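You operate a simulated robot arm through the tools that you are given. There is no shell and no other tool. Be economical: measure what you need, move in short steps, check, and stop when the job is done.

Carry out the task below with a simulated two-armed robot. There is one attempt and no reset: what you move stays moved.

## Task
Switch shore off, then park the plug and stow the blue chock.
Fine: plug home in its rest, blue flap shut, chock in locker one, its lid shut. Set down upright: what you pick out.

Only the result counts: the job must be done as asked and must still hold three seconds after the hand-in. Knocking over, shifting, dropping, spilling or breaking anything else fails it. Lids that push on must go on centred and level and be pressed home; caps that screw on are set level and turned clockwise until they are tight.

## Robot
Two 7-joint arms with two-finger parallel grippers on one trunk, on a base that drives. Base frame: it is fixed to the floor where the robot stands at the start and does not move with it; the origin is under the middle of the robot, x ahead of it, y to its left, z up; the surface under the hand at the start is at about z = 0.62. Readings come in m, degrees, newtons and seconds.
The left shoulder is at the start at [0.07, 0.163, 1.215], the right one opposite. With the tool pointing down near the work surface each hand reaches from about 0.1 to 0.82 m from the robot's upright axis, wherever it stands, measured 20 degrees to its own side. Places, roughly: blue flap [0, -1.2, 1]; blue lid of locker one [0.4, -0.5, 1]; locker one [0.3, -0.5, 0.6]; shore switch [0.5, 0, 1.1]. Payload 3.43 kg a hand.
The tool frame of a hand sits at the grasp point between the pads (the TCP): z along the fingers, y along the line on which they close. The tips reach 0.034 m beyond it. The gripper opens to 0.128 m. The fingers are 0.024 m wide and 0.012 m thick; the gripper's body (0.048 by 0.13 m) begins 0.096 m behind the TCP.
Orientation is told as [roll, pitch, yaw] about the base's x, y, z axes, in that order, counted from this pose: with the fingers straight down and closing along the base's y, the tool's x points along the base's -x, its y along +y and its z along -z.

## Interface
- The arms move only by the tool apply_moves. It takes "left_targets", "right_targets" or both (then of equal length, played together; a hand with none holds still); each is a list of rows, each an object (a shift or turn left out is 0, a gripper value left out holds the last) with "slide": the shift along the tool's x, y, z in m, a list of three; "dr": the turn, a rotation vector about the tool's x, y, z in degrees, a list of three. In form: [{"slide": [dx, dy, dz], "dr": [ax, ay, az]}, ...]. A call has 1 to 10 rows; each row is the pose to reach, as a shift and turn from the pose commanded when the call began, along the tool's axes at that moment. "left_gripper" and "right_gripper" are, for a hand that has rows, the gripper command, from -1 (fully open) to 1 (shut), values between in proportion, set as the call begins (left out, the last holds). Each row takes 0.2 s and may step no farther than 0.05 m and 8.6 degrees from the row before; otherwise, or with a gripper value out of range, the whole call is refused. A pose out of reach is approached as far as the arm can. The call stops where the force on the tool passes 90 N (or 10 N more than at its start, if that is more) or the arm is blocked; 0.2 s more then pass. Each finger travels about 0.153 m/s and halts on what it meets, pressing with about 32 N; the grip force reading is that of the motor and also rises with nothing between the fingers. The clock runs only during rows and for 0.2 s after the last one: add rows that repeat a pose to give the fingers time. It gives the time, the measured TCP pose, the force on the tool (base axes), the opening and the grip force at its end, in the units of the frame above (readings bear some noise), with the torque about the TCP (base axes, N m) and any sound that the robot's microphone picked up.
- Cameras (640 x 400 px; columns grow to the right, rows downward): "scene" is now at [0.1165, -0.0613, 1.4508]; the picture's right is [-0.69, -0.73, 0.00], its down [-0.38, 0.36, -0.85] and it looks along [0.62, -0.58, -0.53] (base axes); focal length 214 px, centre (320, 200). "left" rides on the left gripper at [0.076, 0.011, -0.16] in its tool frame; the picture's right is [-0.15, 0.99, 0.00], its down [-0.88, -0.13, -0.46] and it looks along [-0.45, -0.07, 0.89] (tool axes); focal length 234 px, centre (320, 200). "right" rides on the right gripper at [0.076, -0.011, -0.16] in its tool frame; the picture's right is [0.15, 0.99, 0.00], its down [-0.88, 0.13, -0.46] and it looks along [-0.45, 0.07, 0.89] (tool axes); focal length 234 px, centre (320, 200). There is no depth. A picture from a camera that has moved, and an enlarged one, comes with that camera's place and axes in the base frame and with its lens.
- camera(camera): a new picture of that camera. No time passes.
- move_column(by): slides the trunk up (or, below 0, down) by that many m; the arms and the scene camera ride with it, the base frame stays. It gives what a move gives, with no picture.
- drive_base(legs): drives the robot by 1 to 6 legs, each [ahead, left, turn to the left] in m, m and degrees, along the robot's own axes; the way and the turn of a leg run together, so that a leg with both is an arc; at most 1.5 m and 180 degrees a leg. The arms and the cameras ride along, it lands a little off, and it stops where it bumps. It gives what a move gives.
- turn_head(pan, tilt): turns the head with the scene camera to pan (to the left, within 86 degrees either way) and tilt (down, from -29 to 69), counted from straight ahead of the robot. It gives what a move gives.
- zoom(camera, box): a new picture of the part [left, top, right, bottom] of that camera's present view, enlarged. No time passes.
- sign_off(): hands the job in; it is judged then, once.

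Go step by step. Nothing tells you exact positions but the pictures and the camera data: compare them with the known pose of the tool, close in by small moves and look again before you grip or let go. The budget is 120 turns and 100 pictures, counting those below and the enlarged ones. Unless the task says otherwise, let go and move clear before handing in, and close with one line.

The tools are called after "Emit:" as a command line: name --argument value ..., lists and objects as JSON in quotes. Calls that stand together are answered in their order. apply_moves: Moves the arms, as the interface text tells. Its arguments: {"type":"object","properties":{"left_targets":{"type":"array"},"left_gripper":{"type":"number"},"right_targets":{"type":"array"},"right_gripper":{"type":"number"}},"required":[]} The other tools are called the same way: move_column (by) slides the trunk up or down; drive_base (legs) drives the base; turn_head (pan, tilt) turns the head that bears the scene camera; camera (camera) takes a picture; zoom (camera, box) takes an enlarged picture of a part of a camera's view; sign_off () hands the job in.

At the start:

```text
clock: 0.0
left_position: [0.4415, -0.0289, 1.4268]
left_tcp_rot: [0.1, -0.1, 0.0]
left_ft_force: [0.6, 0.2, 0.8]
left_moment: [0.02, -0.04, -0.03]
left_width: 0.1284
left_finger_force: 0.0
right_position: [0.3022, -0.3225, 1.4143]
right_tcp_rot: [0.0, 0.0, 0.0]
right_ft_force: [0.0, 0.6, -0.2]
right_moment: [0.03, 0.0, 0.01]
right_width: 0.128
right_finger_force: 0.0
trunk travel left (down, up): [-0.695, 0.245]
robot x, y, heading: [0.0004, -0.0002, 0.3]
head pan, tilt: [-43.4, 31.8]
```

scene: 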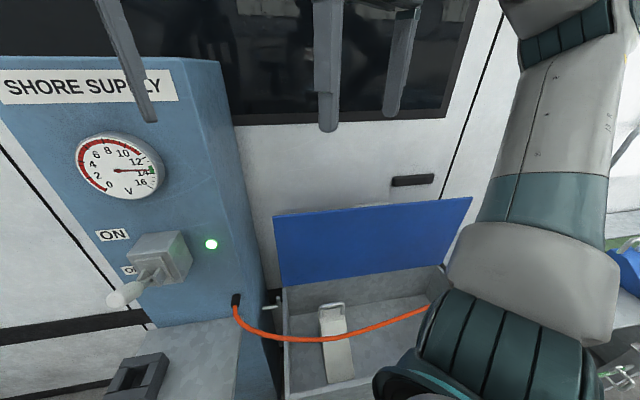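
right: 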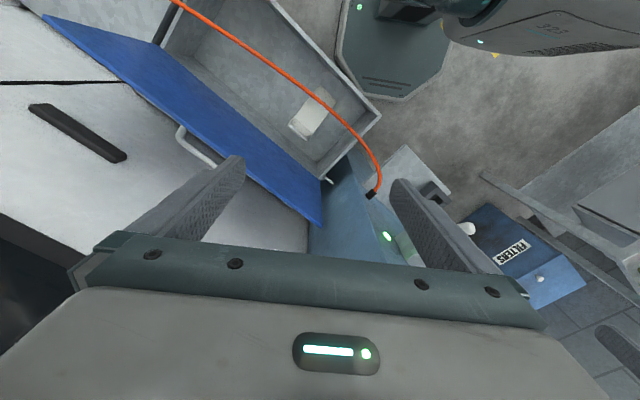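
left: 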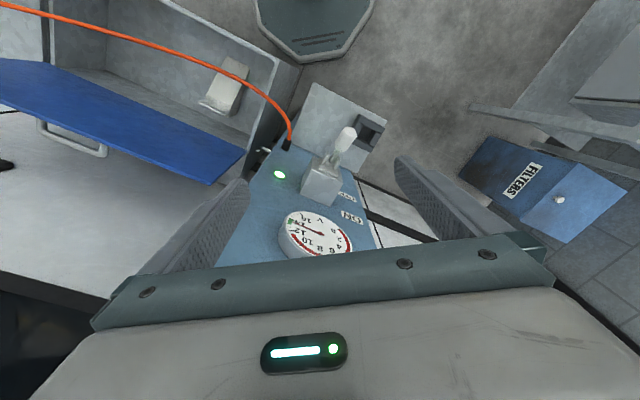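

I see the shore panel with its lever switch and green lamp, locker one with its blue lid open and a pale chock inside, and an orange cable running off to the right. I'll look around before moving.

Emit:
turn_head --pan -80 --tilt 35

Emit:
camera --camera "scene"

Emit:
turn_head --pan 0 --tilt 45

Emit:
camera --camera "scene"

Emit:
turn_head --pan 70 --tilt 40

Emit:
camera --camera "scene"

```text
clock: 1.0
left_position: [0.4405, -0.0285, 1.4269]
left_tcp_rot: [0.1, 0.0, 0.0]
left_ft_force: [0.1, 0.4, 0.3]
left_moment: [0.02, 0.07, 0.01]
left_width: 0.1278
left_finger_force: 0.1
right_position: [0.3013, -0.3223, 1.4142]
right_tcp_rot: [0.0, 0.0, 0.0]
right_ft_force: [0.9, 0.1, 0.3]
right_moment: [-0.01, 0.0, 0.0]
right_width: 0.1278
right_finger_force: 0.0
trunk travel left (down, up): [-0.695, 0.245]
robot x, y, heading: [-0.0005, -0.0005, 0.1]
head pan, tilt: [-80.0, 35.0]
```

```text
96 pictures are left
camera scene: at [0.0667, -0.0864, 1.4458], right [-0.98, -0.17, 0.0], down [-0.1, 0.56, -0.82], along [0.14, -0.81, -0.57], focal length 214 px, centre (320, 200)
```

scene: 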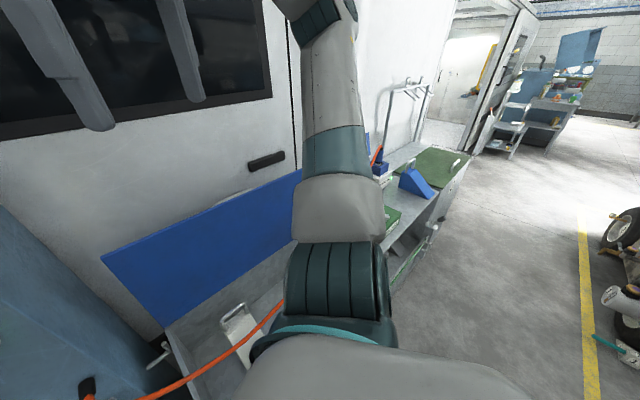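

```text
clock: 2.6
left_position: [0.4405, -0.0286, 1.426]
left_tcp_rot: [0.0, 0.0, -0.1]
left_ft_force: [-0.4, 0.0, -0.1]
left_moment: [0.02, -0.02, 0.03]
left_width: 0.1283
left_finger_force: 0.0
right_position: [0.3019, -0.3212, 1.4138]
right_tcp_rot: [0.0, -0.1, -0.1]
right_ft_force: [0.3, -0.2, 0.0]
right_moment: [0.02, -0.01, 0.01]
right_width: 0.1279
right_finger_force: 0.0
trunk travel left (down, up): [-0.695, 0.245]
robot x, y, heading: [-0.0026, -0.0007, -0.1]
head pan, tilt: [0.0, 45.0]
```

```text
95 pictures are left
camera scene: at [0.1327, 0.0003, 1.431], right [0.0, -1.0, 0.0], down [-0.71, 0.0, -0.71], along [0.71, 0.0, -0.71], focal length 214 px, centre (320, 200)
```

scene: 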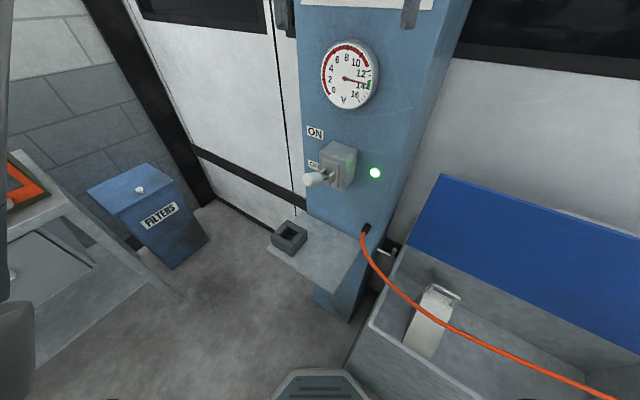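

```text
clock: 4.0
left_position: [0.4394, -0.0284, 1.4268]
left_tcp_rot: [-0.1, 0.0, 0.0]
left_ft_force: [0.5, 0.2, 0.4]
left_moment: [0.04, -0.01, -0.02]
left_width: 0.128
left_finger_force: 0.0
right_position: [0.3017, -0.3215, 1.4147]
right_tcp_rot: [0.0, 0.1, -0.1]
right_ft_force: [0.3, -0.5, 0.3]
right_moment: [-0.04, 0.01, -0.04]
right_width: 0.1278
right_finger_force: 0.1
trunk travel left (down, up): [-0.695, 0.245]
robot x, y, heading: [0.0004, 0.0003, -0.2]
head pan, tilt: [70.0, 40.0]
```

```text
94 pictures are left
camera scene: at [0.0805, 0.0802, 1.4383], right [0.94, -0.34, 0.0], down [-0.22, -0.6, -0.77], along [0.26, 0.72, -0.64], focal length 214 px, centre (320, 200)
```

scene: 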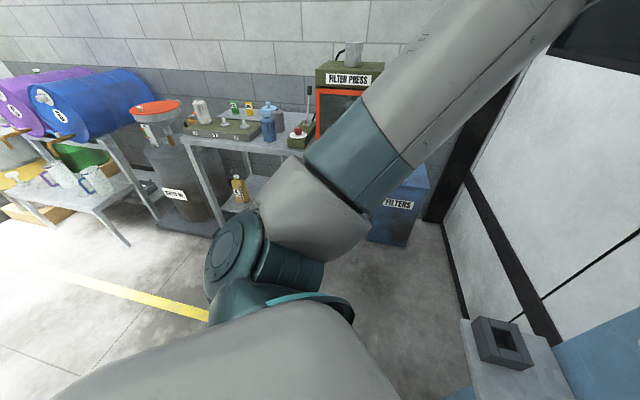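

The shore panel, the lever and a square rest on the ledge are in view. The blue chock and flap side are off to the right, behind my arm. Next I study the switch closely.

Emit:
turn_head --pan -5 --tilt 40

Emit:
zoom --camera "scene" --box '[220, 80, 420, 205]'

Emit:
zoom --camera "scene" --box '[220, 205, 540, 400]'

Emit:
zoom --camera "left" --box '[240, 80, 400, 180]'

```text
clock: 5.4
left_position: [0.4399, -0.0294, 1.4266]
left_tcp_rot: [0.0, -0.1, -0.1]
left_ft_force: [0.2, -0.1, -0.4]
left_moment: [0.0, 0.02, -0.01]
left_width: 0.1281
left_finger_force: 0.1
right_position: [0.3033, -0.3223, 1.4147]
right_tcp_rot: [0.0, 0.0, 0.1]
right_ft_force: [0.0, 0.0, -0.6]
right_moment: [0.0, -0.01, 0.02]
right_width: 0.128
right_finger_force: 0.0
trunk travel left (down, up): [-0.695, 0.245]
robot x, y, heading: [-0.0019, 0.0012, 0.1]
head pan, tilt: [-5.0, 40.0]
```

```text
3.20 times, centred on (320, 142) of scene
camera zoom: at [0.136, -0.007, 1.4383], right [-0.09, -1.0, 0.0], down [-0.64, 0.06, -0.77], along [0.76, -0.07, -0.64], focal length 686 px, centre (320, 384)
```

zoom: 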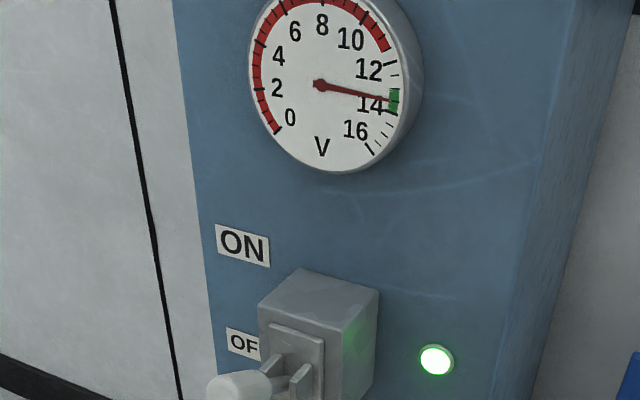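

```text
2.00 times, centred on (380, 302) of scene
camera zoom: at [0.136, -0.007, 1.4383], right [-0.09, -1.0, 0.0], down [-0.64, 0.06, -0.77], along [0.76, -0.07, -0.64], focal length 429 px, centre (200, -5)
```

zoom: 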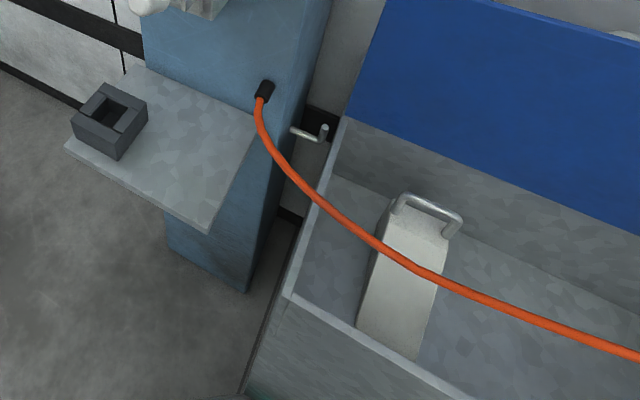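

```text
4.00 times, centred on (320, 130) of left
camera zoom: at [0.3647, -0.0178, 1.5863], right [0.15, 0.99, 0.0], down [0.88, -0.13, 0.46], along [0.45, -0.07, -0.89], focal length 937 px, centre (320, 480)
```

zoom: 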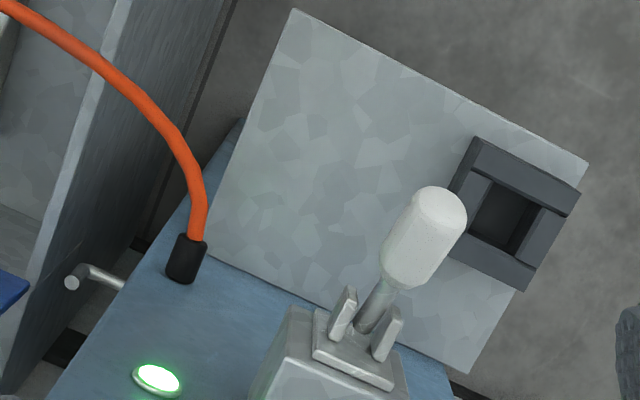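

The lever's knob is at about [0.465, 0.014, 1.16], tilted up to ON. The panel face is yawed about -23°. I'll close the left gripper and bring it above the knob, aligned with the panel.

Emit:
apply_moves --left_targets '[{"slide": [-0.01, 0.02, 0.0], "dr": [0, 0, 8]}, {"slide": [-0.019, 0.045, 0.03], "dr": [0, 0, 16]}, {"slide": [-0.019, 0.045, 0.075], "dr": [0, 0, 23]}, {"slide": [-0.019, 0.045, 0.12], "dr": [0, 0, 23]}, {"slide": [-0.019, 0.045, 0.165], "dr": [0, 0, 23]}, {"slide": [-0.019, 0.045, 0.185], "dr": [0, 0, 23]}]' --left_gripper 1

Emit:
camera --camera "scene"

Emit:
camera --camera "left"

```text
clock: 6.8
left_position: [0.4595, 0.0168, 1.2405]
left_tcp_rot: [0.1, 0.1, -22.9]
left_ft_force: [-0.1, 0.3, 0.1]
left_moment: [-0.01, -0.05, 0.0]
left_width: 0.0
left_finger_force: 31.9
right_position: [0.3018, -0.3216, 1.4148]
right_tcp_rot: [0.1, 0.0, 0.0]
right_ft_force: [0.4, 0.7, 0.6]
right_moment: [0.06, -0.04, 0.03]
right_width: 0.128
right_finger_force: 0.1
trunk travel left (down, up): [-0.695, 0.245]
robot x, y, heading: [-0.0008, -0.0001, 0.1]
head pan, tilt: [-5.0, 40.0]
```

```text
90 pictures are left
camera scene: at [0.1364, -0.0075, 1.4383], right [-0.09, -1.0, 0.0], down [-0.64, 0.06, -0.77], along [0.76, -0.07, -0.64], focal length 214 px, centre (320, 200)
```

scene: 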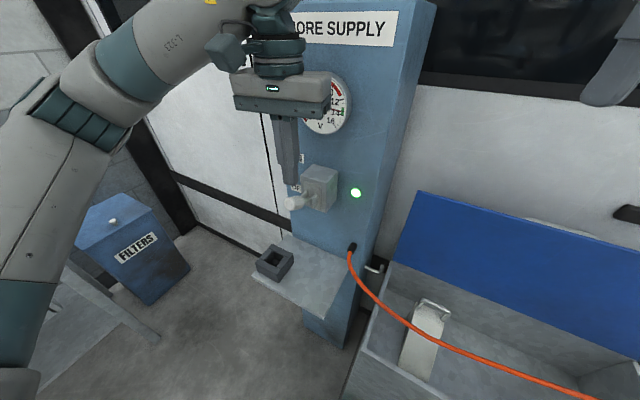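

```text
89 pictures are left
camera left: at [0.3936, 0.0555, 1.3998], right [0.52, 0.85, 0.0], down [0.76, -0.46, 0.46], along [0.39, -0.24, -0.89], focal length 234 px, centre (320, 200)
```

left: 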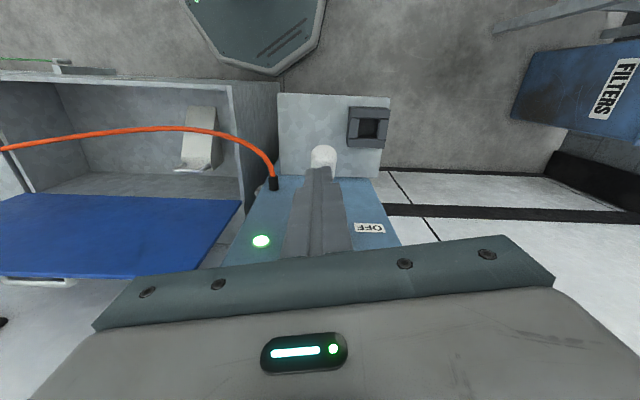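

The fingertips are just above the knob; the wall lies nearer to -31°. I press straight down.

Emit:
apply_moves --left_targets '[{"slide": [0.003, 0, 0.03]}, {"slide": [0.006, 0, 0.05]}, {"slide": [0.008, 0, 0.07]}, {"slide": [0.008, 0, 0.09]}, {"slide": [0.006, 0, 0.11]}, {"slide": [0.003, 0, 0.13]}, {"slide": [0.0, 0, 0.142]}]'

Emit:
camera --camera "scene"

```text
clock: 8.2
left_position: [0.4475, 0.0206, 1.1329]
left_tcp_rot: [-0.3, -1.0, -23.2]
left_ft_force: [-40.4, 12.5, 34.7]
left_moment: [0.12, 1.06, 0.39]
left_width: 0.0
left_finger_force: 32.0
right_position: [0.2972, -0.32, 1.416]
right_tcp_rot: [0.0, -0.1, 0.0]
right_ft_force: [1.2, -0.1, -0.1]
right_moment: [-0.02, 0.11, 0.03]
right_width: 0.1277
right_finger_force: 0.1
trunk travel left (down, up): [-0.695, 0.245]
robot x, y, heading: [0.0009, 0.0038, 0.2]
head pan, tilt: [-5.0, 40.0]
stopped in row 6 (left hand): the force on the tool passed its limit at 139 N (the readings are from after the stop); the commanded pose is now the measured one
```

```text
88 pictures are left
camera scene: at [0.1306, -0.0052, 1.4388], right [-0.09, -1.0, 0.0], down [-0.64, 0.05, -0.77], along [0.77, -0.07, -0.64], focal length 214 px, centre (320, 200)
```

scene: 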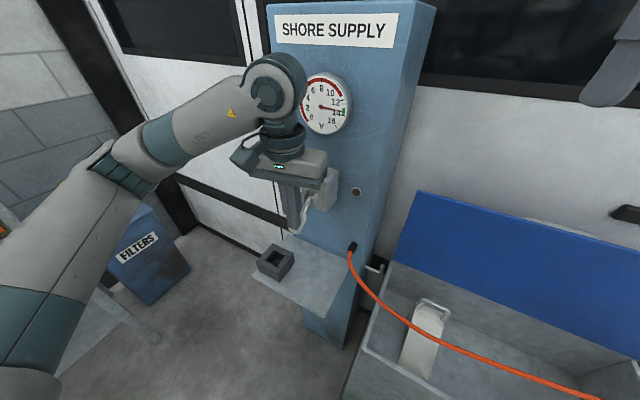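

The lamp has gone dark. I lift off and look at whether the lever is fully down.

Emit:
apply_moves --left_targets '[{"slide": [0.01, 0, -0.03]}, {"slide": [0.03, 0, -0.07]}, {"slide": [0.07, 0, -0.11]}, {"slide": [0.1, 0.03, -0.13]}, {"slide": [0.1, 0.03, -0.13]}]'

Emit:
zoom --camera "scene" --box '[240, 70, 400, 270]'

Emit:
zoom --camera "left" --box '[240, 100, 400, 200]'

```text
refused: row 3 steps farther than a row can; nothing moved
```

```text
2.00 times, centred on (320, 170) of scene
camera zoom: at [0.1306, -0.0052, 1.4388], right [-0.09, -1.0, 0.0], down [-0.64, 0.05, -0.77], along [0.77, -0.07, -0.64], focal length 429 px, centre (320, 260)
```

zoom: 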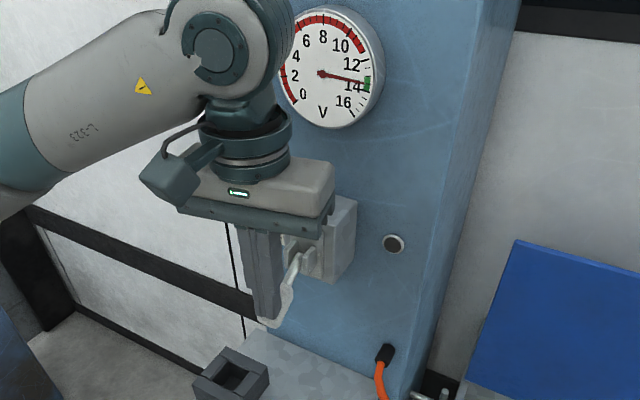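

```text
4.00 times, centred on (320, 150) of left
camera zoom: at [0.3802, 0.0626, 1.2921], right [0.53, 0.85, 0.0], down [0.75, -0.46, 0.47], along [0.4, -0.25, -0.88], focal length 937 px, centre (320, 400)
```

zoom: 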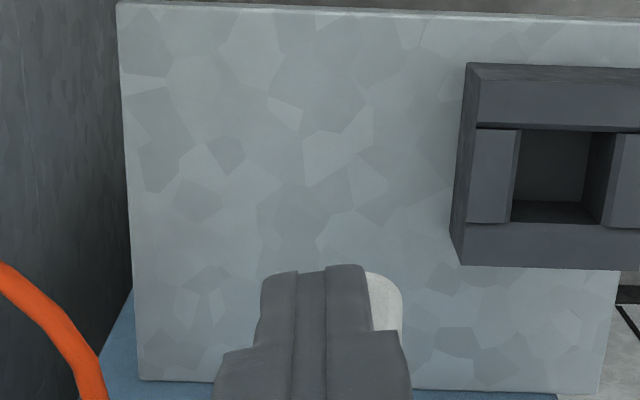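

The lever appears to have swung down behind the fingers. I back straight out and lift.

Emit:
apply_moves --left_targets '[{"slide": [0.02, 0, -0.01]}, {"slide": [0.05, 0, -0.03]}, {"slide": [0.08, 0, -0.06]}, {"slide": [0.1, 0.0, -0.1]}, {"slide": [0.1, 0.0, -0.14]}, {"slide": [0.1, 0.0, -0.18]}]'

Emit:
zoom --camera "scene" --box '[240, 70, 400, 270]'

Emit:
zoom --camera "left" --box '[240, 50, 440, 175]'

```text
clock: 9.6
left_position: [0.3574, 0.0603, 1.3124]
left_tcp_rot: [-0.2, -0.9, -23.0]
left_ft_force: [0.3, -0.5, -0.2]
left_moment: [-0.03, 0.01, 0.01]
left_width: 0.0
left_finger_force: 32.2
right_position: [0.3015, -0.3227, 1.4146]
right_tcp_rot: [0.2, 0.1, 0.0]
right_ft_force: [-0.4, 0.0, 0.0]
right_moment: [0.01, 0.0, 0.02]
right_width: 0.1279
right_finger_force: 0.1
trunk travel left (down, up): [-0.695, 0.245]
robot x, y, heading: [-0.0006, 0.0018, -0.1]
head pan, tilt: [-5.0, 40.0]
```

```text
2.00 times, centred on (320, 170) of scene
camera zoom: at [0.1351, -0.0071, 1.4383], right [-0.09, -1.0, 0.0], down [-0.64, 0.06, -0.77], along [0.76, -0.07, -0.64], focal length 429 px, centre (320, 260)
```

zoom: 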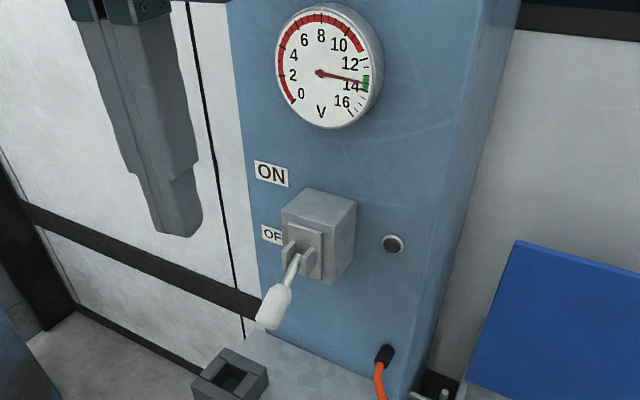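

```text
3.20 times, centred on (340, 112) of left
camera zoom: at [0.2905, 0.1007, 1.47], right [0.52, 0.85, 0.0], down [0.75, -0.46, 0.47], along [0.4, -0.25, -0.88], focal length 749 px, centre (256, 480)
```

zoom: 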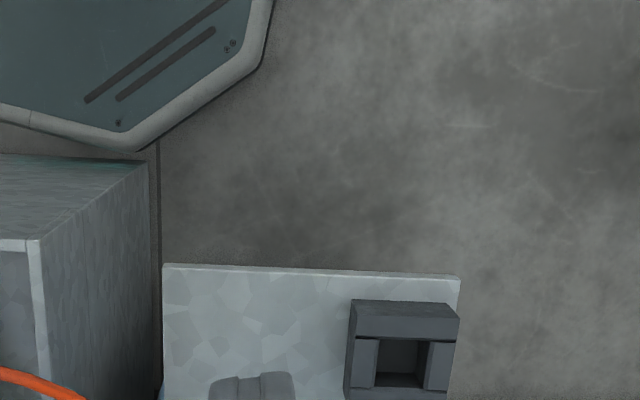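

The switch is OFF and the lamp is out. The rest is near [0.514, 0.088, 0.91]. Now I back off a little, turn square to the wall, and look toward the flap side.

Emit:
drive_base --legs '[[-0.15, 0, 0], [0, 0, -31]]'

Emit:
turn_head --pan -50 --tilt 35

Emit:
camera --camera "scene"

Emit:
camera --camera "right"

```text
clock: 12.5
left_position: [0.1898, -0.1356, 1.3107]
left_tcp_rot: [-0.4, -0.9, -54.5]
left_ft_force: [0.4, 0.2, 0.9]
left_moment: [0.02, -0.03, -0.05]
left_width: 0.0002
left_finger_force: 32.4
right_position: [-0.0579, -0.4333, 1.4146]
right_tcp_rot: [-0.1, 0.0, -31.5]
right_ft_force: [0.5, -0.9, -0.4]
right_moment: [-0.01, 0.02, 0.02]
right_width: 0.1283
right_finger_force: 0.0
trunk travel left (down, up): [-0.695, 0.245]
robot x, y, heading: [-0.1489, -0.0006, -31.7]
head pan, tilt: [-5.0, 40.0]
```

```text
clock: 13.6
left_position: [0.1896, -0.1374, 1.3102]
left_tcp_rot: [-0.3, -0.9, -54.5]
left_ft_force: [-0.3, 0.3, -0.4]
left_moment: [0.04, 0.01, -0.02]
left_width: 0.0002
left_finger_force: 31.7
right_position: [-0.0581, -0.4322, 1.4126]
right_tcp_rot: [0.0, -0.1, -31.5]
right_ft_force: [0.6, 0.7, 0.4]
right_moment: [0.02, 0.03, 0.02]
right_width: 0.1276
right_finger_force: 0.0
trunk travel left (down, up): [-0.695, 0.245]
robot x, y, heading: [-0.1489, -0.0046, -31.5]
head pan, tilt: [-50.0, 35.0]
```

```text
83 pictures are left
camera scene: at [-0.0908, -0.113, 1.4458], right [-0.99, -0.15, 0.0], down [-0.09, 0.57, -0.82], along [0.12, -0.81, -0.57], focal length 214 px, centre (320, 200)
```

scene: 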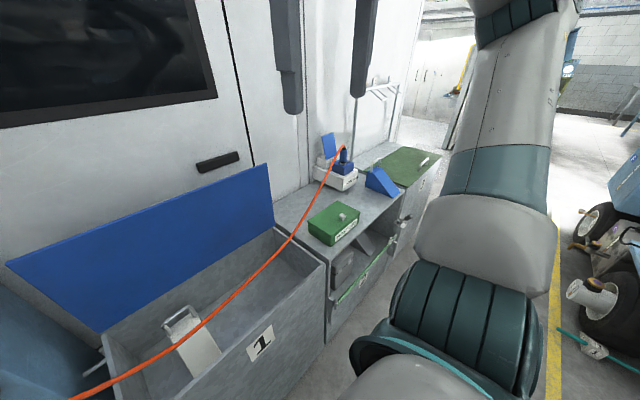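

```text
82 pictures are left
camera right: at [-0.128, -0.4013, 1.5733], right [0.39, 0.92, 0.0], down [0.82, -0.35, 0.46], along [0.42, -0.18, -0.89], focal length 234 px, centre (320, 200)
```

right: 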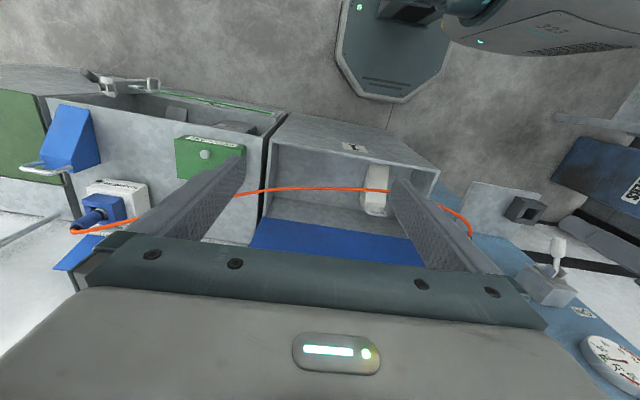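

I see the layout: locker one, then a bench with a green box, the plug standing in a white inlet with its blue flap raised, and the blue chock wedge beyond. I strafe right along the wall.

Emit:
drive_base --legs '[[0, -0.7, 0]]'

Emit:
turn_head --pan -15 --tilt 45

Emit:
camera --camera "scene"

Emit:
camera --camera "right"

```text
clock: 17.5
left_position: [-0.1856, -0.7409, 1.3104]
left_tcp_rot: [-0.4, -0.9, -55.3]
left_ft_force: [-0.1, -1.1, -0.2]
left_moment: [0.01, -0.02, -0.02]
left_width: 0.0002
left_finger_force: 32.0
right_position: [-0.4377, -1.0336, 1.4143]
right_tcp_rot: [0.0, 0.0, -32.4]
right_ft_force: [0.3, 0.4, -0.9]
right_moment: [0.03, -0.02, -0.02]
right_width: 0.1281
right_finger_force: 0.0
trunk travel left (down, up): [-0.695, 0.245]
robot x, y, heading: [-0.5268, -0.5986, -32.3]
head pan, tilt: [-50.0, 35.0]
```

```text
clock: 18.5
left_position: [-0.1857, -0.7408, 1.3101]
left_tcp_rot: [-0.3, -1.0, -55.2]
left_ft_force: [-0.9, 0.4, 0.2]
left_moment: [-0.05, -0.03, 0.0]
left_width: 0.0
left_finger_force: 32.0
right_position: [-0.4377, -1.0328, 1.4153]
right_tcp_rot: [0.0, -0.1, -32.4]
right_ft_force: [-0.1, -0.8, 0.2]
right_moment: [0.0, -0.01, -0.01]
right_width: 0.1279
right_finger_force: 0.1
trunk travel left (down, up): [-0.695, 0.245]
robot x, y, heading: [-0.5214, -0.6013, -32.5]
head pan, tilt: [-15.0, 45.0]
```

```text
81 pictures are left
camera scene: at [-0.4228, -0.6862, 1.431], right [-0.74, -0.68, 0.0], down [-0.48, 0.52, -0.71], along [0.48, -0.52, -0.71], focal length 214 px, centre (320, 200)
```

scene: 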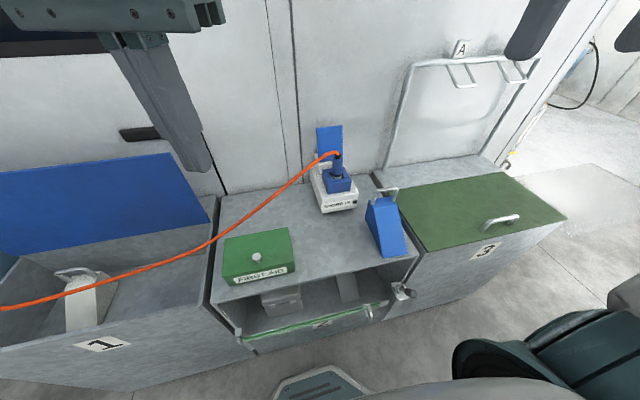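

```text
80 pictures are left
camera right: at [-0.5076, -1.0012, 1.5734], right [0.41, 0.91, 0.0], down [0.81, -0.36, 0.46], along [0.42, -0.18, -0.89], focal length 234 px, centre (320, 200)
```

right: 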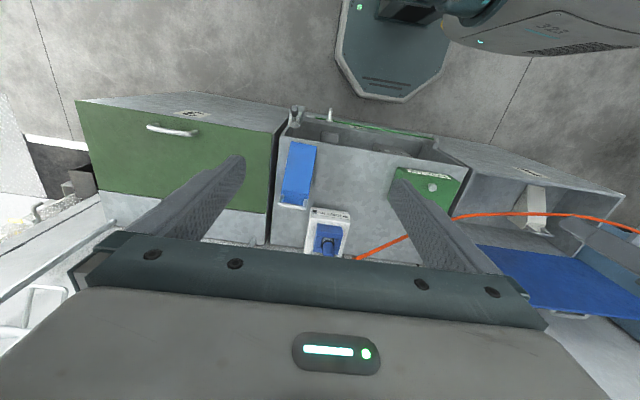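

The inlet with plug, the flap behind it and the chock are visible. I zoom in on them from both cameras to measure.

Emit:
zoom --camera "scene" --box '[270, 110, 430, 270]'

Emit:
zoom --camera "right" --box '[250, 130, 410, 260]'

```text
2.50 times, centred on (350, 190) of scene
camera zoom: at [-0.4228, -0.6862, 1.431], right [-0.74, -0.68, 0.0], down [-0.48, 0.52, -0.71], along [0.48, -0.52, -0.71], focal length 536 px, centre (245, 225)
```

zoom: 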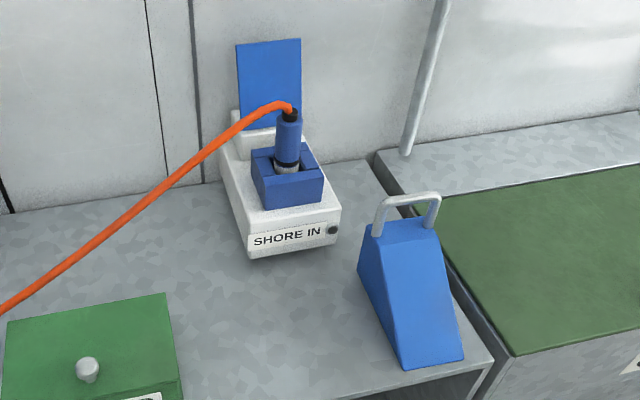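

```text
3.08 times, centred on (330, 195) of right
camera zoom: at [-0.5076, -1.0012, 1.5734], right [0.41, 0.91, 0.0], down [0.81, -0.36, 0.46], along [0.42, -0.18, -0.89], focal length 720 px, centre (289, 215)
```

zoom: 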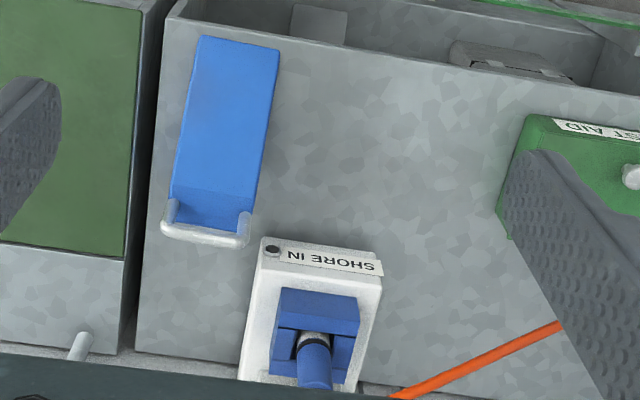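

The plug handle stands upright at about [-0.057, -1.17], z 0.95–1.03, with the chock handle at [-0.23, -1.21, 0.957]. I'll bring the right hand in tilted 50° forward, below the cable, fingers either side of the handle.

Emit:
apply_moves --right_targets '[{"slide": [-0.03, 0.015, 0.03], "dr": [0, -8.3, 0]}, {"slide": [-0.06, 0.03, 0.06], "dr": [0, -16.6, 0]}, {"slide": [-0.09, 0.045, 0.09], "dr": [0, -25, 0]}, {"slide": [-0.12, 0.06, 0.12], "dr": [0, -33.3, 0]}, {"slide": [-0.15, 0.075, 0.15], "dr": [0, -41.6, 0]}, {"slide": [-0.17, 0.089, 0.19], "dr": [0, -50, 0]}, {"slide": [-0.19, 0.089, 0.23], "dr": [0, -50, 0]}, {"slide": [-0.21, 0.089, 0.27], "dr": [0, -50, 0]}, {"slide": [-0.23, 0.089, 0.31], "dr": [0, -50, 0]}]' --right_gripper -0.25

Emit:
camera --camera "right"

Emit:
camera --camera "scene"

```text
clock: 20.5
left_position: [-0.1858, -0.7424, 1.3115]
left_tcp_rot: [-0.3, -1.0, -55.3]
left_ft_force: [-0.5, -0.1, -0.9]
left_moment: [0.03, 0.0, 0.0]
left_width: 0.0
left_finger_force: 32.1
right_position: [-0.1735, -1.0979, 1.1069]
right_tcp_rot: [0.1, -50.0, -32.4]
right_ft_force: [-0.3, -0.4, -0.1]
right_moment: [-0.01, -0.02, 0.01]
right_width: 0.0799
right_finger_force: 0.1
right hand out of reach, approached as far as the arm can: row 6, 7, 8, 9
trunk travel left (down, up): [-0.695, 0.245]
robot x, y, heading: [-0.52, -0.5989, -32.4]
head pan, tilt: [-15.0, 45.0]
```

```text
77 pictures are left
camera right: at [-0.3231, -1.0147, 1.1515], right [0.45, 0.89, -0.11], down [0.25, -0.01, 0.97], along [0.86, -0.46, -0.23], focal length 234 px, centre (320, 200)
```

right: 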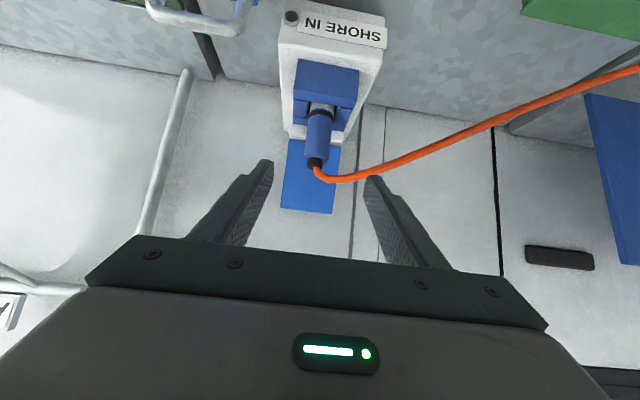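

```text
76 pictures are left
camera scene: at [-0.4227, -0.6874, 1.431], right [-0.74, -0.68, 0.0], down [-0.48, 0.52, -0.71], along [0.48, -0.52, -0.71], focal length 214 px, centre (320, 200)
```

scene: 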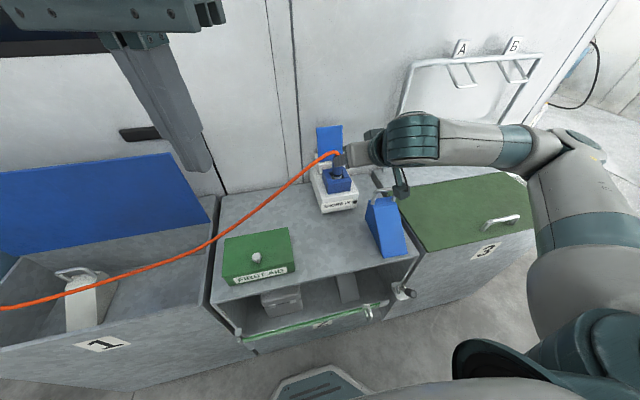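

The hand is lined up with the handle sideways, and the target lies straight along the tool axis. I advance part way and check.

Emit:
apply_moves --right_targets '[{"slide": [0, 0, 0.03]}, {"slide": [0, 0, 0.06]}, {"slide": [0, 0, 0.09]}]'

Emit:
camera --camera "right"

```text
clock: 21.3
left_position: [-0.1861, -0.7422, 1.3104]
left_tcp_rot: [-0.2, -0.9, -55.3]
left_ft_force: [0.0, -0.6, 1.4]
left_moment: [-0.02, 0.04, 0.02]
left_width: 0.0001
left_finger_force: 31.8
right_position: [-0.1128, -1.1324, 1.0496]
right_tcp_rot: [0.0, -49.9, -32.4]
right_ft_force: [1.4, 0.1, -0.2]
right_moment: [0.02, 0.04, 0.0]
right_width: 0.0799
right_finger_force: 0.0
trunk travel left (down, up): [-0.695, 0.245]
robot x, y, heading: [-0.5196, -0.5981, -32.4]
head pan, tilt: [-15.0, 45.0]
```

```text
75 pictures are left
camera right: at [-0.2635, -1.0495, 1.0935], right [0.45, 0.89, -0.11], down [0.25, -0.01, 0.97], along [0.86, -0.46, -0.23], focal length 234 px, centre (320, 200)
```

right: 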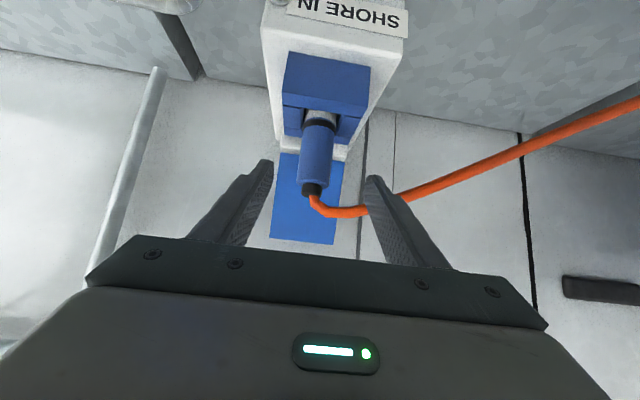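

Aligned; the cable passes above the fingers' path. I move in the last 9 cm and close on the handle.

Emit:
apply_moves --right_targets '[{"slide": [0.002, 0, 0.03]}, {"slide": [0.004, 0, 0.06]}, {"slide": [0.006, 0, 0.09]}]'

Emit:
camera --camera "right"

Emit:
zoom --camera "scene" --box '[270, 110, 430, 210]'

```text
clock: 22.1
left_position: [-0.1847, -0.7419, 1.3108]
left_tcp_rot: [-0.3, -0.9, -55.3]
left_ft_force: [0.2, -0.4, 0.5]
left_moment: [-0.03, -0.02, 0.02]
left_width: 0.0001
left_finger_force: 32.2
right_position: [-0.0601, -1.1686, 0.9883]
right_tcp_rot: [0.0, -49.8, -32.3]
right_ft_force: [-0.4, 0.1, 1.2]
right_moment: [-0.04, 0.03, 0.0]
right_width: 0.0801
right_finger_force: 0.1
trunk travel left (down, up): [-0.695, 0.245]
robot x, y, heading: [-0.5235, -0.6005, -32.3]
head pan, tilt: [-15.0, 45.0]
```

```text
74 pictures are left
camera right: at [-0.2094, -1.0853, 1.0314], right [0.45, 0.89, -0.11], down [0.25, -0.01, 0.97], along [0.86, -0.46, -0.23], focal length 234 px, centre (320, 200)
```

right: 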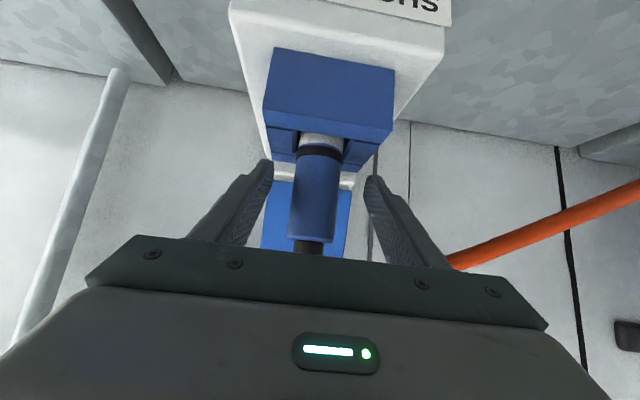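

```text
4.00 times, centred on (350, 160) of scene
camera zoom: at [-0.4223, -0.6866, 1.431], right [-0.74, -0.68, 0.0], down [-0.48, 0.52, -0.71], along [0.48, -0.52, -0.71], focal length 858 px, centre (200, 360)
```

zoom: 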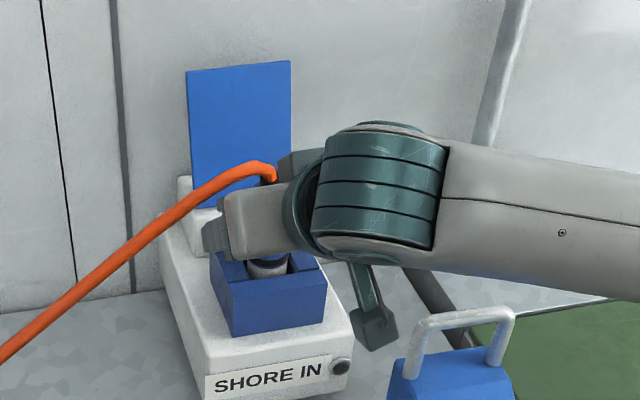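

The fingers flank the handle well. I close the grip.

Emit:
apply_moves --right_targets '[{"slide": [0, 0, 0]}, {"slide": [0, 0, 0]}, {"slide": [0, 0, 0]}]' --right_gripper 1

Emit:
apply_moves --right_targets '[{"slide": [-0.0077, 0, -0.0064]}, {"slide": [-0.0153, 0, -0.0129]}, {"slide": [-0.023, 0, -0.0193]}, {"slide": [-0.0306, 0, -0.0257]}]'

Emit:
camera --camera "right"

```text
clock: 22.9
left_position: [-0.1872, -0.7425, 1.311]
left_tcp_rot: [-0.3, -0.9, -55.2]
left_ft_force: [-0.4, -0.3, 0.4]
left_moment: [-0.01, 0.01, 0.06]
left_width: 0.0
left_finger_force: 32.2
right_position: [-0.0606, -1.1678, 0.9861]
right_tcp_rot: [0.1, -49.9, -32.5]
right_ft_force: [-4.1, -2.5, 0.2]
right_moment: [-0.15, 0.15, -0.02]
right_width: 0.0346
right_finger_force: 32.4
trunk travel left (down, up): [-0.695, 0.245]
robot x, y, heading: [-0.5235, -0.5992, -32.5]
head pan, tilt: [-15.0, 45.0]
```

```text
clock: 23.9
left_position: [-0.1851, -0.741, 1.3104]
left_tcp_rot: [-0.3, -0.8, -55.3]
left_ft_force: [-0.2, 0.2, -0.1]
left_moment: [-0.01, 0.02, 0.03]
left_width: 0.0003
left_finger_force: 32.0
right_position: [-0.0608, -1.1655, 1.0289]
right_tcp_rot: [0.2, -49.9, -32.4]
right_ft_force: [-1.1, -1.2, -2.4]
right_moment: [-0.78, 0.51, -0.45]
right_width: 0.0343
right_finger_force: 32.3
trunk travel left (down, up): [-0.695, 0.245]
robot x, y, heading: [-0.5196, -0.5967, -32.4]
head pan, tilt: [-15.0, 45.0]
```

```text
72 pictures are left
camera right: at [-0.2092, -1.0836, 1.0728], right [0.45, 0.89, -0.11], down [0.25, -0.01, 0.97], along [0.86, -0.46, -0.23], focal length 234 px, centre (320, 200)
```

right: 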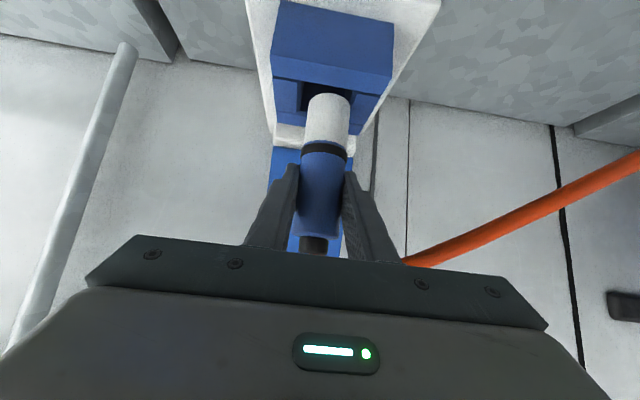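

The plug is coming out smoothly. I lift further until it's clear.

Emit:
apply_moves --right_targets '[{"slide": [-0.0153, 0, -0.0129]}, {"slide": [-0.0306, 0, -0.0257]}, {"slide": [-0.046, 0, -0.0386]}, {"slide": [-0.0613, 0, -0.0514]}, {"slide": [-0.08, 0, -0.067]}]'

Emit:
camera --camera "right"

Emit:
camera --camera "scene"

```text
clock: 25.1
left_position: [-0.1855, -0.7411, 1.311]
left_tcp_rot: [-0.3, -1.0, -55.2]
left_ft_force: [0.2, -0.1, -0.3]
left_moment: [-0.01, 0.0, -0.02]
left_width: 0.0
left_finger_force: 32.1
right_position: [-0.0601, -1.1657, 1.1336]
right_tcp_rot: [0.0, -49.9, -32.4]
right_ft_force: [-0.1, 0.3, -3.0]
right_moment: [0.02, 0.05, -0.01]
right_width: 0.0342
right_finger_force: 32.2
trunk travel left (down, up): [-0.695, 0.245]
robot x, y, heading: [-0.5209, -0.6024, -32.3]
head pan, tilt: [-15.0, 45.0]
```

```text
71 pictures are left
camera right: at [-0.2098, -1.0837, 1.1778], right [0.45, 0.89, -0.11], down [0.25, -0.01, 0.97], along [0.86, -0.46, -0.23], focal length 234 px, centre (320, 200)
```

right: 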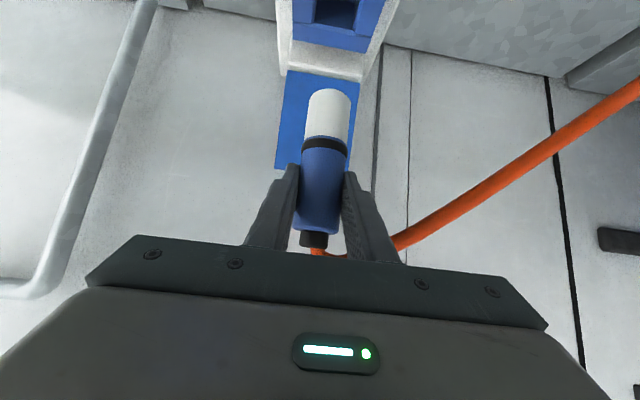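

```text
70 pictures are left
camera scene: at [-0.4227, -0.6861, 1.431], right [-0.74, -0.68, 0.0], down [-0.48, 0.52, -0.71], along [0.48, -0.52, -0.71], focal length 214 px, centre (320, 200)
```

scene: 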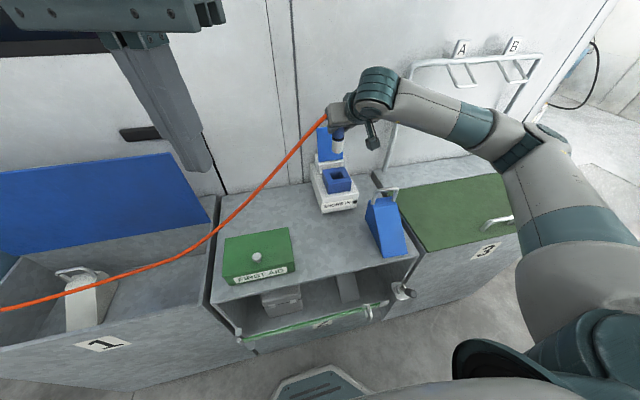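

The plug is free: a plain round pin, tip about 0.089 m below the TCP; seated, the TCP sat about 0.05 m above the block top. I raise the column, back off, and drive left toward the rest.

Emit:
move_column --by 0.12

Emit:
drive_base --legs '[[-0.25, 0.1, 0], [0, 0.6, 0]]'

Emit:
turn_head --pan 10 --tilt 40

Emit:
camera --camera "scene"

```text
clock: 26.6
left_position: [-0.1856, -0.7431, 1.4316]
left_tcp_rot: [-0.4, -1.0, -55.3]
left_ft_force: [-0.2, 0.0, 0.3]
left_moment: [0.01, -0.02, -0.02]
left_width: 0.0
left_finger_force: 31.8
right_position: [-0.0595, -1.1669, 1.2534]
right_tcp_rot: [0.1, -49.9, -32.4]
right_ft_force: [-0.1, 0.1, -3.6]
right_moment: [0.0, -0.02, -0.02]
right_width: 0.0343
right_finger_force: 31.8
trunk travel left (down, up): [-0.815, 0.125]
robot x, y, heading: [-0.521, -0.604, -32.3]
head pan, tilt: [-15.0, 45.0]
```

```text
clock: 31.5
left_position: [-0.0257, -0.0043, 1.4321]
left_tcp_rot: [-0.2, -0.9, -54.4]
left_ft_force: [-0.1, 0.0, -0.2]
left_moment: [0.04, 0.01, 0.02]
left_width: 0.0
left_finger_force: 32.1
right_position: [0.1079, -0.4274, 1.2534]
right_tcp_rot: [0.1, -49.9, -31.5]
right_ft_force: [0.8, -0.1, -2.3]
right_moment: [-0.02, 0.0, -0.01]
right_width: 0.0346
right_finger_force: 32.0
trunk travel left (down, up): [-0.815, 0.125]
robot x, y, heading: [-0.363, 0.1343, -31.3]
head pan, tilt: [-15.0, 45.0]
```

```text
clock: 32.4
left_position: [-0.0249, -0.001, 1.4305]
left_tcp_rot: [-0.3, -0.9, -54.4]
left_ft_force: [-0.1, 0.2, -0.2]
left_moment: [0.04, 0.01, 0.0]
left_width: 0.0
left_finger_force: 31.1
right_position: [0.1087, -0.4256, 1.2537]
right_tcp_rot: [-0.1, -49.9, -31.6]
right_ft_force: [-0.1, 0.7, -2.8]
right_moment: [0.03, 0.06, 0.0]
right_width: 0.0344
right_finger_force: 32.7
trunk travel left (down, up): [-0.815, 0.125]
robot x, y, heading: [-0.3606, 0.1348, -31.4]
head pan, tilt: [10.0, 40.0]
```

```text
69 pictures are left
camera scene: at [-0.2393, 0.0771, 1.5582], right [-0.37, -0.93, 0.0], down [-0.6, 0.24, -0.77], along [0.71, -0.28, -0.64], focal length 214 px, centre (320, 200)
```

scene: 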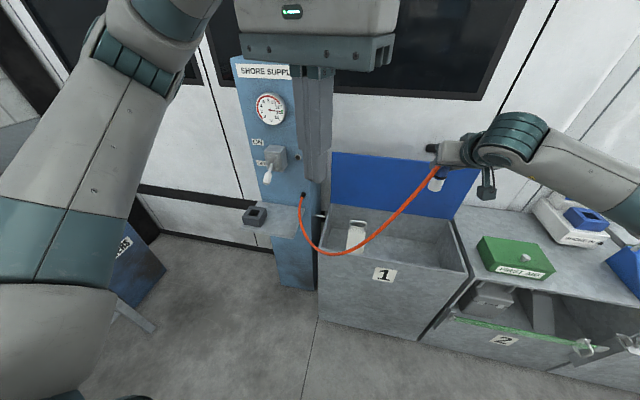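

I shift the right hand toward the robot's middle and the left hand aside, so I needn't drive as far left toward the table.

Emit:
apply_moves --left_targets '[{"slide": [0.02, 0.03, 0]}, {"slide": [0.04, 0.06, 0]}, {"slide": [0.06, 0.1, 0]}, {"slide": [0.06, 0.12, 0]}, {"slide": [0.06, 0.14, 0]}]' --right_targets '[{"slide": [0, 0.04, 0]}, {"slide": [0, 0.08, 0]}, {"slide": [0, 0.12, 0]}, {"slide": [0, 0.16, 0]}, {"slide": [0, 0.2, 0]}]'

Emit:
drive_base --legs '[[0, 0.42, 0]]'

Emit:
turn_head --pan 0 --tilt 45

Emit:
camera --camera "scene"

Emit:
camera --camera "right"

```text
clock: 33.6
left_position: [0.0562, 0.1322, 1.4295]
left_tcp_rot: [-0.5, -1.0, -54.4]
left_ft_force: [0.9, -0.3, 0.6]
left_moment: [-0.07, 0.05, 0.0]
left_width: 0.0
left_finger_force: 31.9
right_position: [0.2168, -0.2517, 1.2537]
right_tcp_rot: [-0.3, -49.9, -31.4]
right_ft_force: [0.5, 0.1, -2.9]
right_moment: [0.02, 0.07, 0.0]
right_width: 0.0346
right_finger_force: 31.8
trunk travel left (down, up): [-0.815, 0.125]
robot x, y, heading: [-0.3582, 0.1353, -31.4]
head pan, tilt: [10.0, 40.0]
```

```text
clock: 36.2
left_position: [0.2679, 0.4765, 1.4303]
left_tcp_rot: [-0.2, -0.9, -54.6]
left_ft_force: [-0.2, -0.7, -0.9]
left_moment: [0.01, 0.01, 0.01]
left_width: 0.0
left_finger_force: 32.1
right_position: [0.4273, 0.0937, 1.2532]
right_tcp_rot: [0.1, -49.8, -31.7]
right_ft_force: [0.4, 0.6, -2.4]
right_moment: [0.03, 0.01, 0.02]
right_width: 0.0343
right_finger_force: 31.4
trunk travel left (down, up): [-0.815, 0.125]
robot x, y, heading: [-0.1484, 0.4842, -31.4]
head pan, tilt: [10.0, 40.0]
```

```text
clock: 36.9
left_position: [0.269, 0.4785, 1.4297]
left_tcp_rot: [-0.3, -0.9, -54.6]
left_ft_force: [0.0, -0.2, 0.1]
left_moment: [-0.03, 0.01, 0.04]
left_width: 0.0
left_finger_force: 32.2
right_position: [0.4289, 0.096, 1.2528]
right_tcp_rot: [0.1, -49.9, -31.6]
right_ft_force: [-0.6, 0.3, -2.3]
right_moment: [0.0, 0.02, -0.01]
right_width: 0.0345
right_finger_force: 32.2
trunk travel left (down, up): [-0.815, 0.125]
robot x, y, heading: [-0.1464, 0.4888, -31.6]
head pan, tilt: [0.0, 45.0]
```

```text
68 pictures are left
camera scene: at [-0.0339, 0.4171, 1.551], right [-0.52, -0.85, 0.0], down [-0.6, 0.37, -0.71], along [0.6, -0.37, -0.71], focal length 214 px, centre (320, 200)
```

scene: 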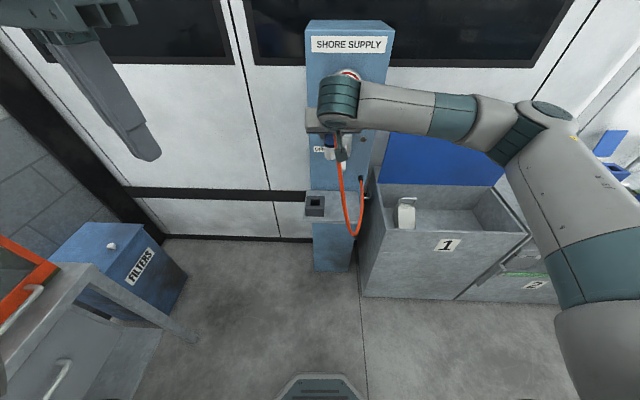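

```text
67 pictures are left
camera right: at [0.2778, 0.1757, 1.2973], right [0.44, 0.89, -0.11], down [0.25, 0.0, 0.97], along [0.86, -0.45, -0.23], focal length 234 px, centre (320, 200)
```

right: 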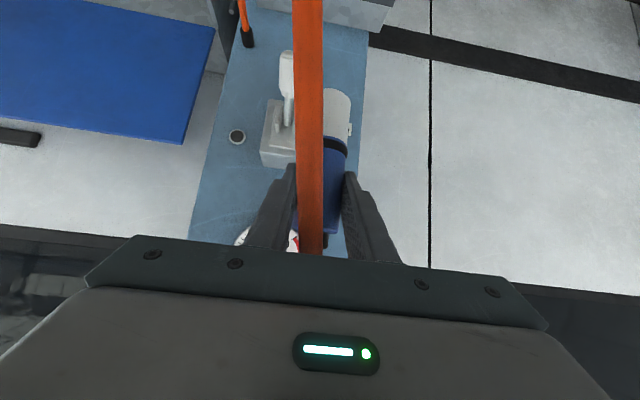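

The robot now faces the panel area. I measure the rest with zoomed scene and left-hand views.

Emit:
zoom --camera "scene" --box '[260, 140, 420, 260]'

Emit:
camera --camera "left"

```text
3.33 times, centred on (340, 200) of scene
camera zoom: at [-0.0339, 0.4171, 1.551], right [-0.52, -0.85, 0.0], down [-0.6, 0.37, -0.71], along [0.6, -0.37, -0.71], focal length 715 px, centre (253, 200)
```

zoom: 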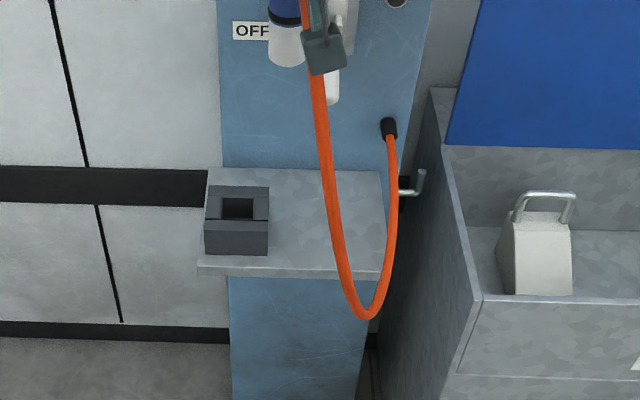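

```text
65 pictures are left
camera left: at [0.233, 0.5484, 1.5881], right [0.89, 0.45, 0.0], down [0.4, -0.79, 0.47], along [0.21, -0.42, -0.88], focal length 234 px, centre (320, 200)
```

left: 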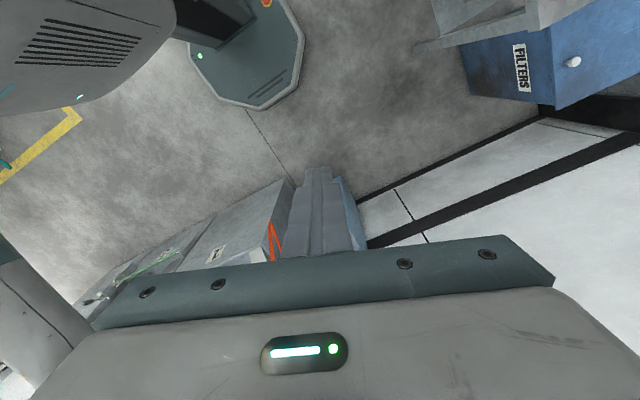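

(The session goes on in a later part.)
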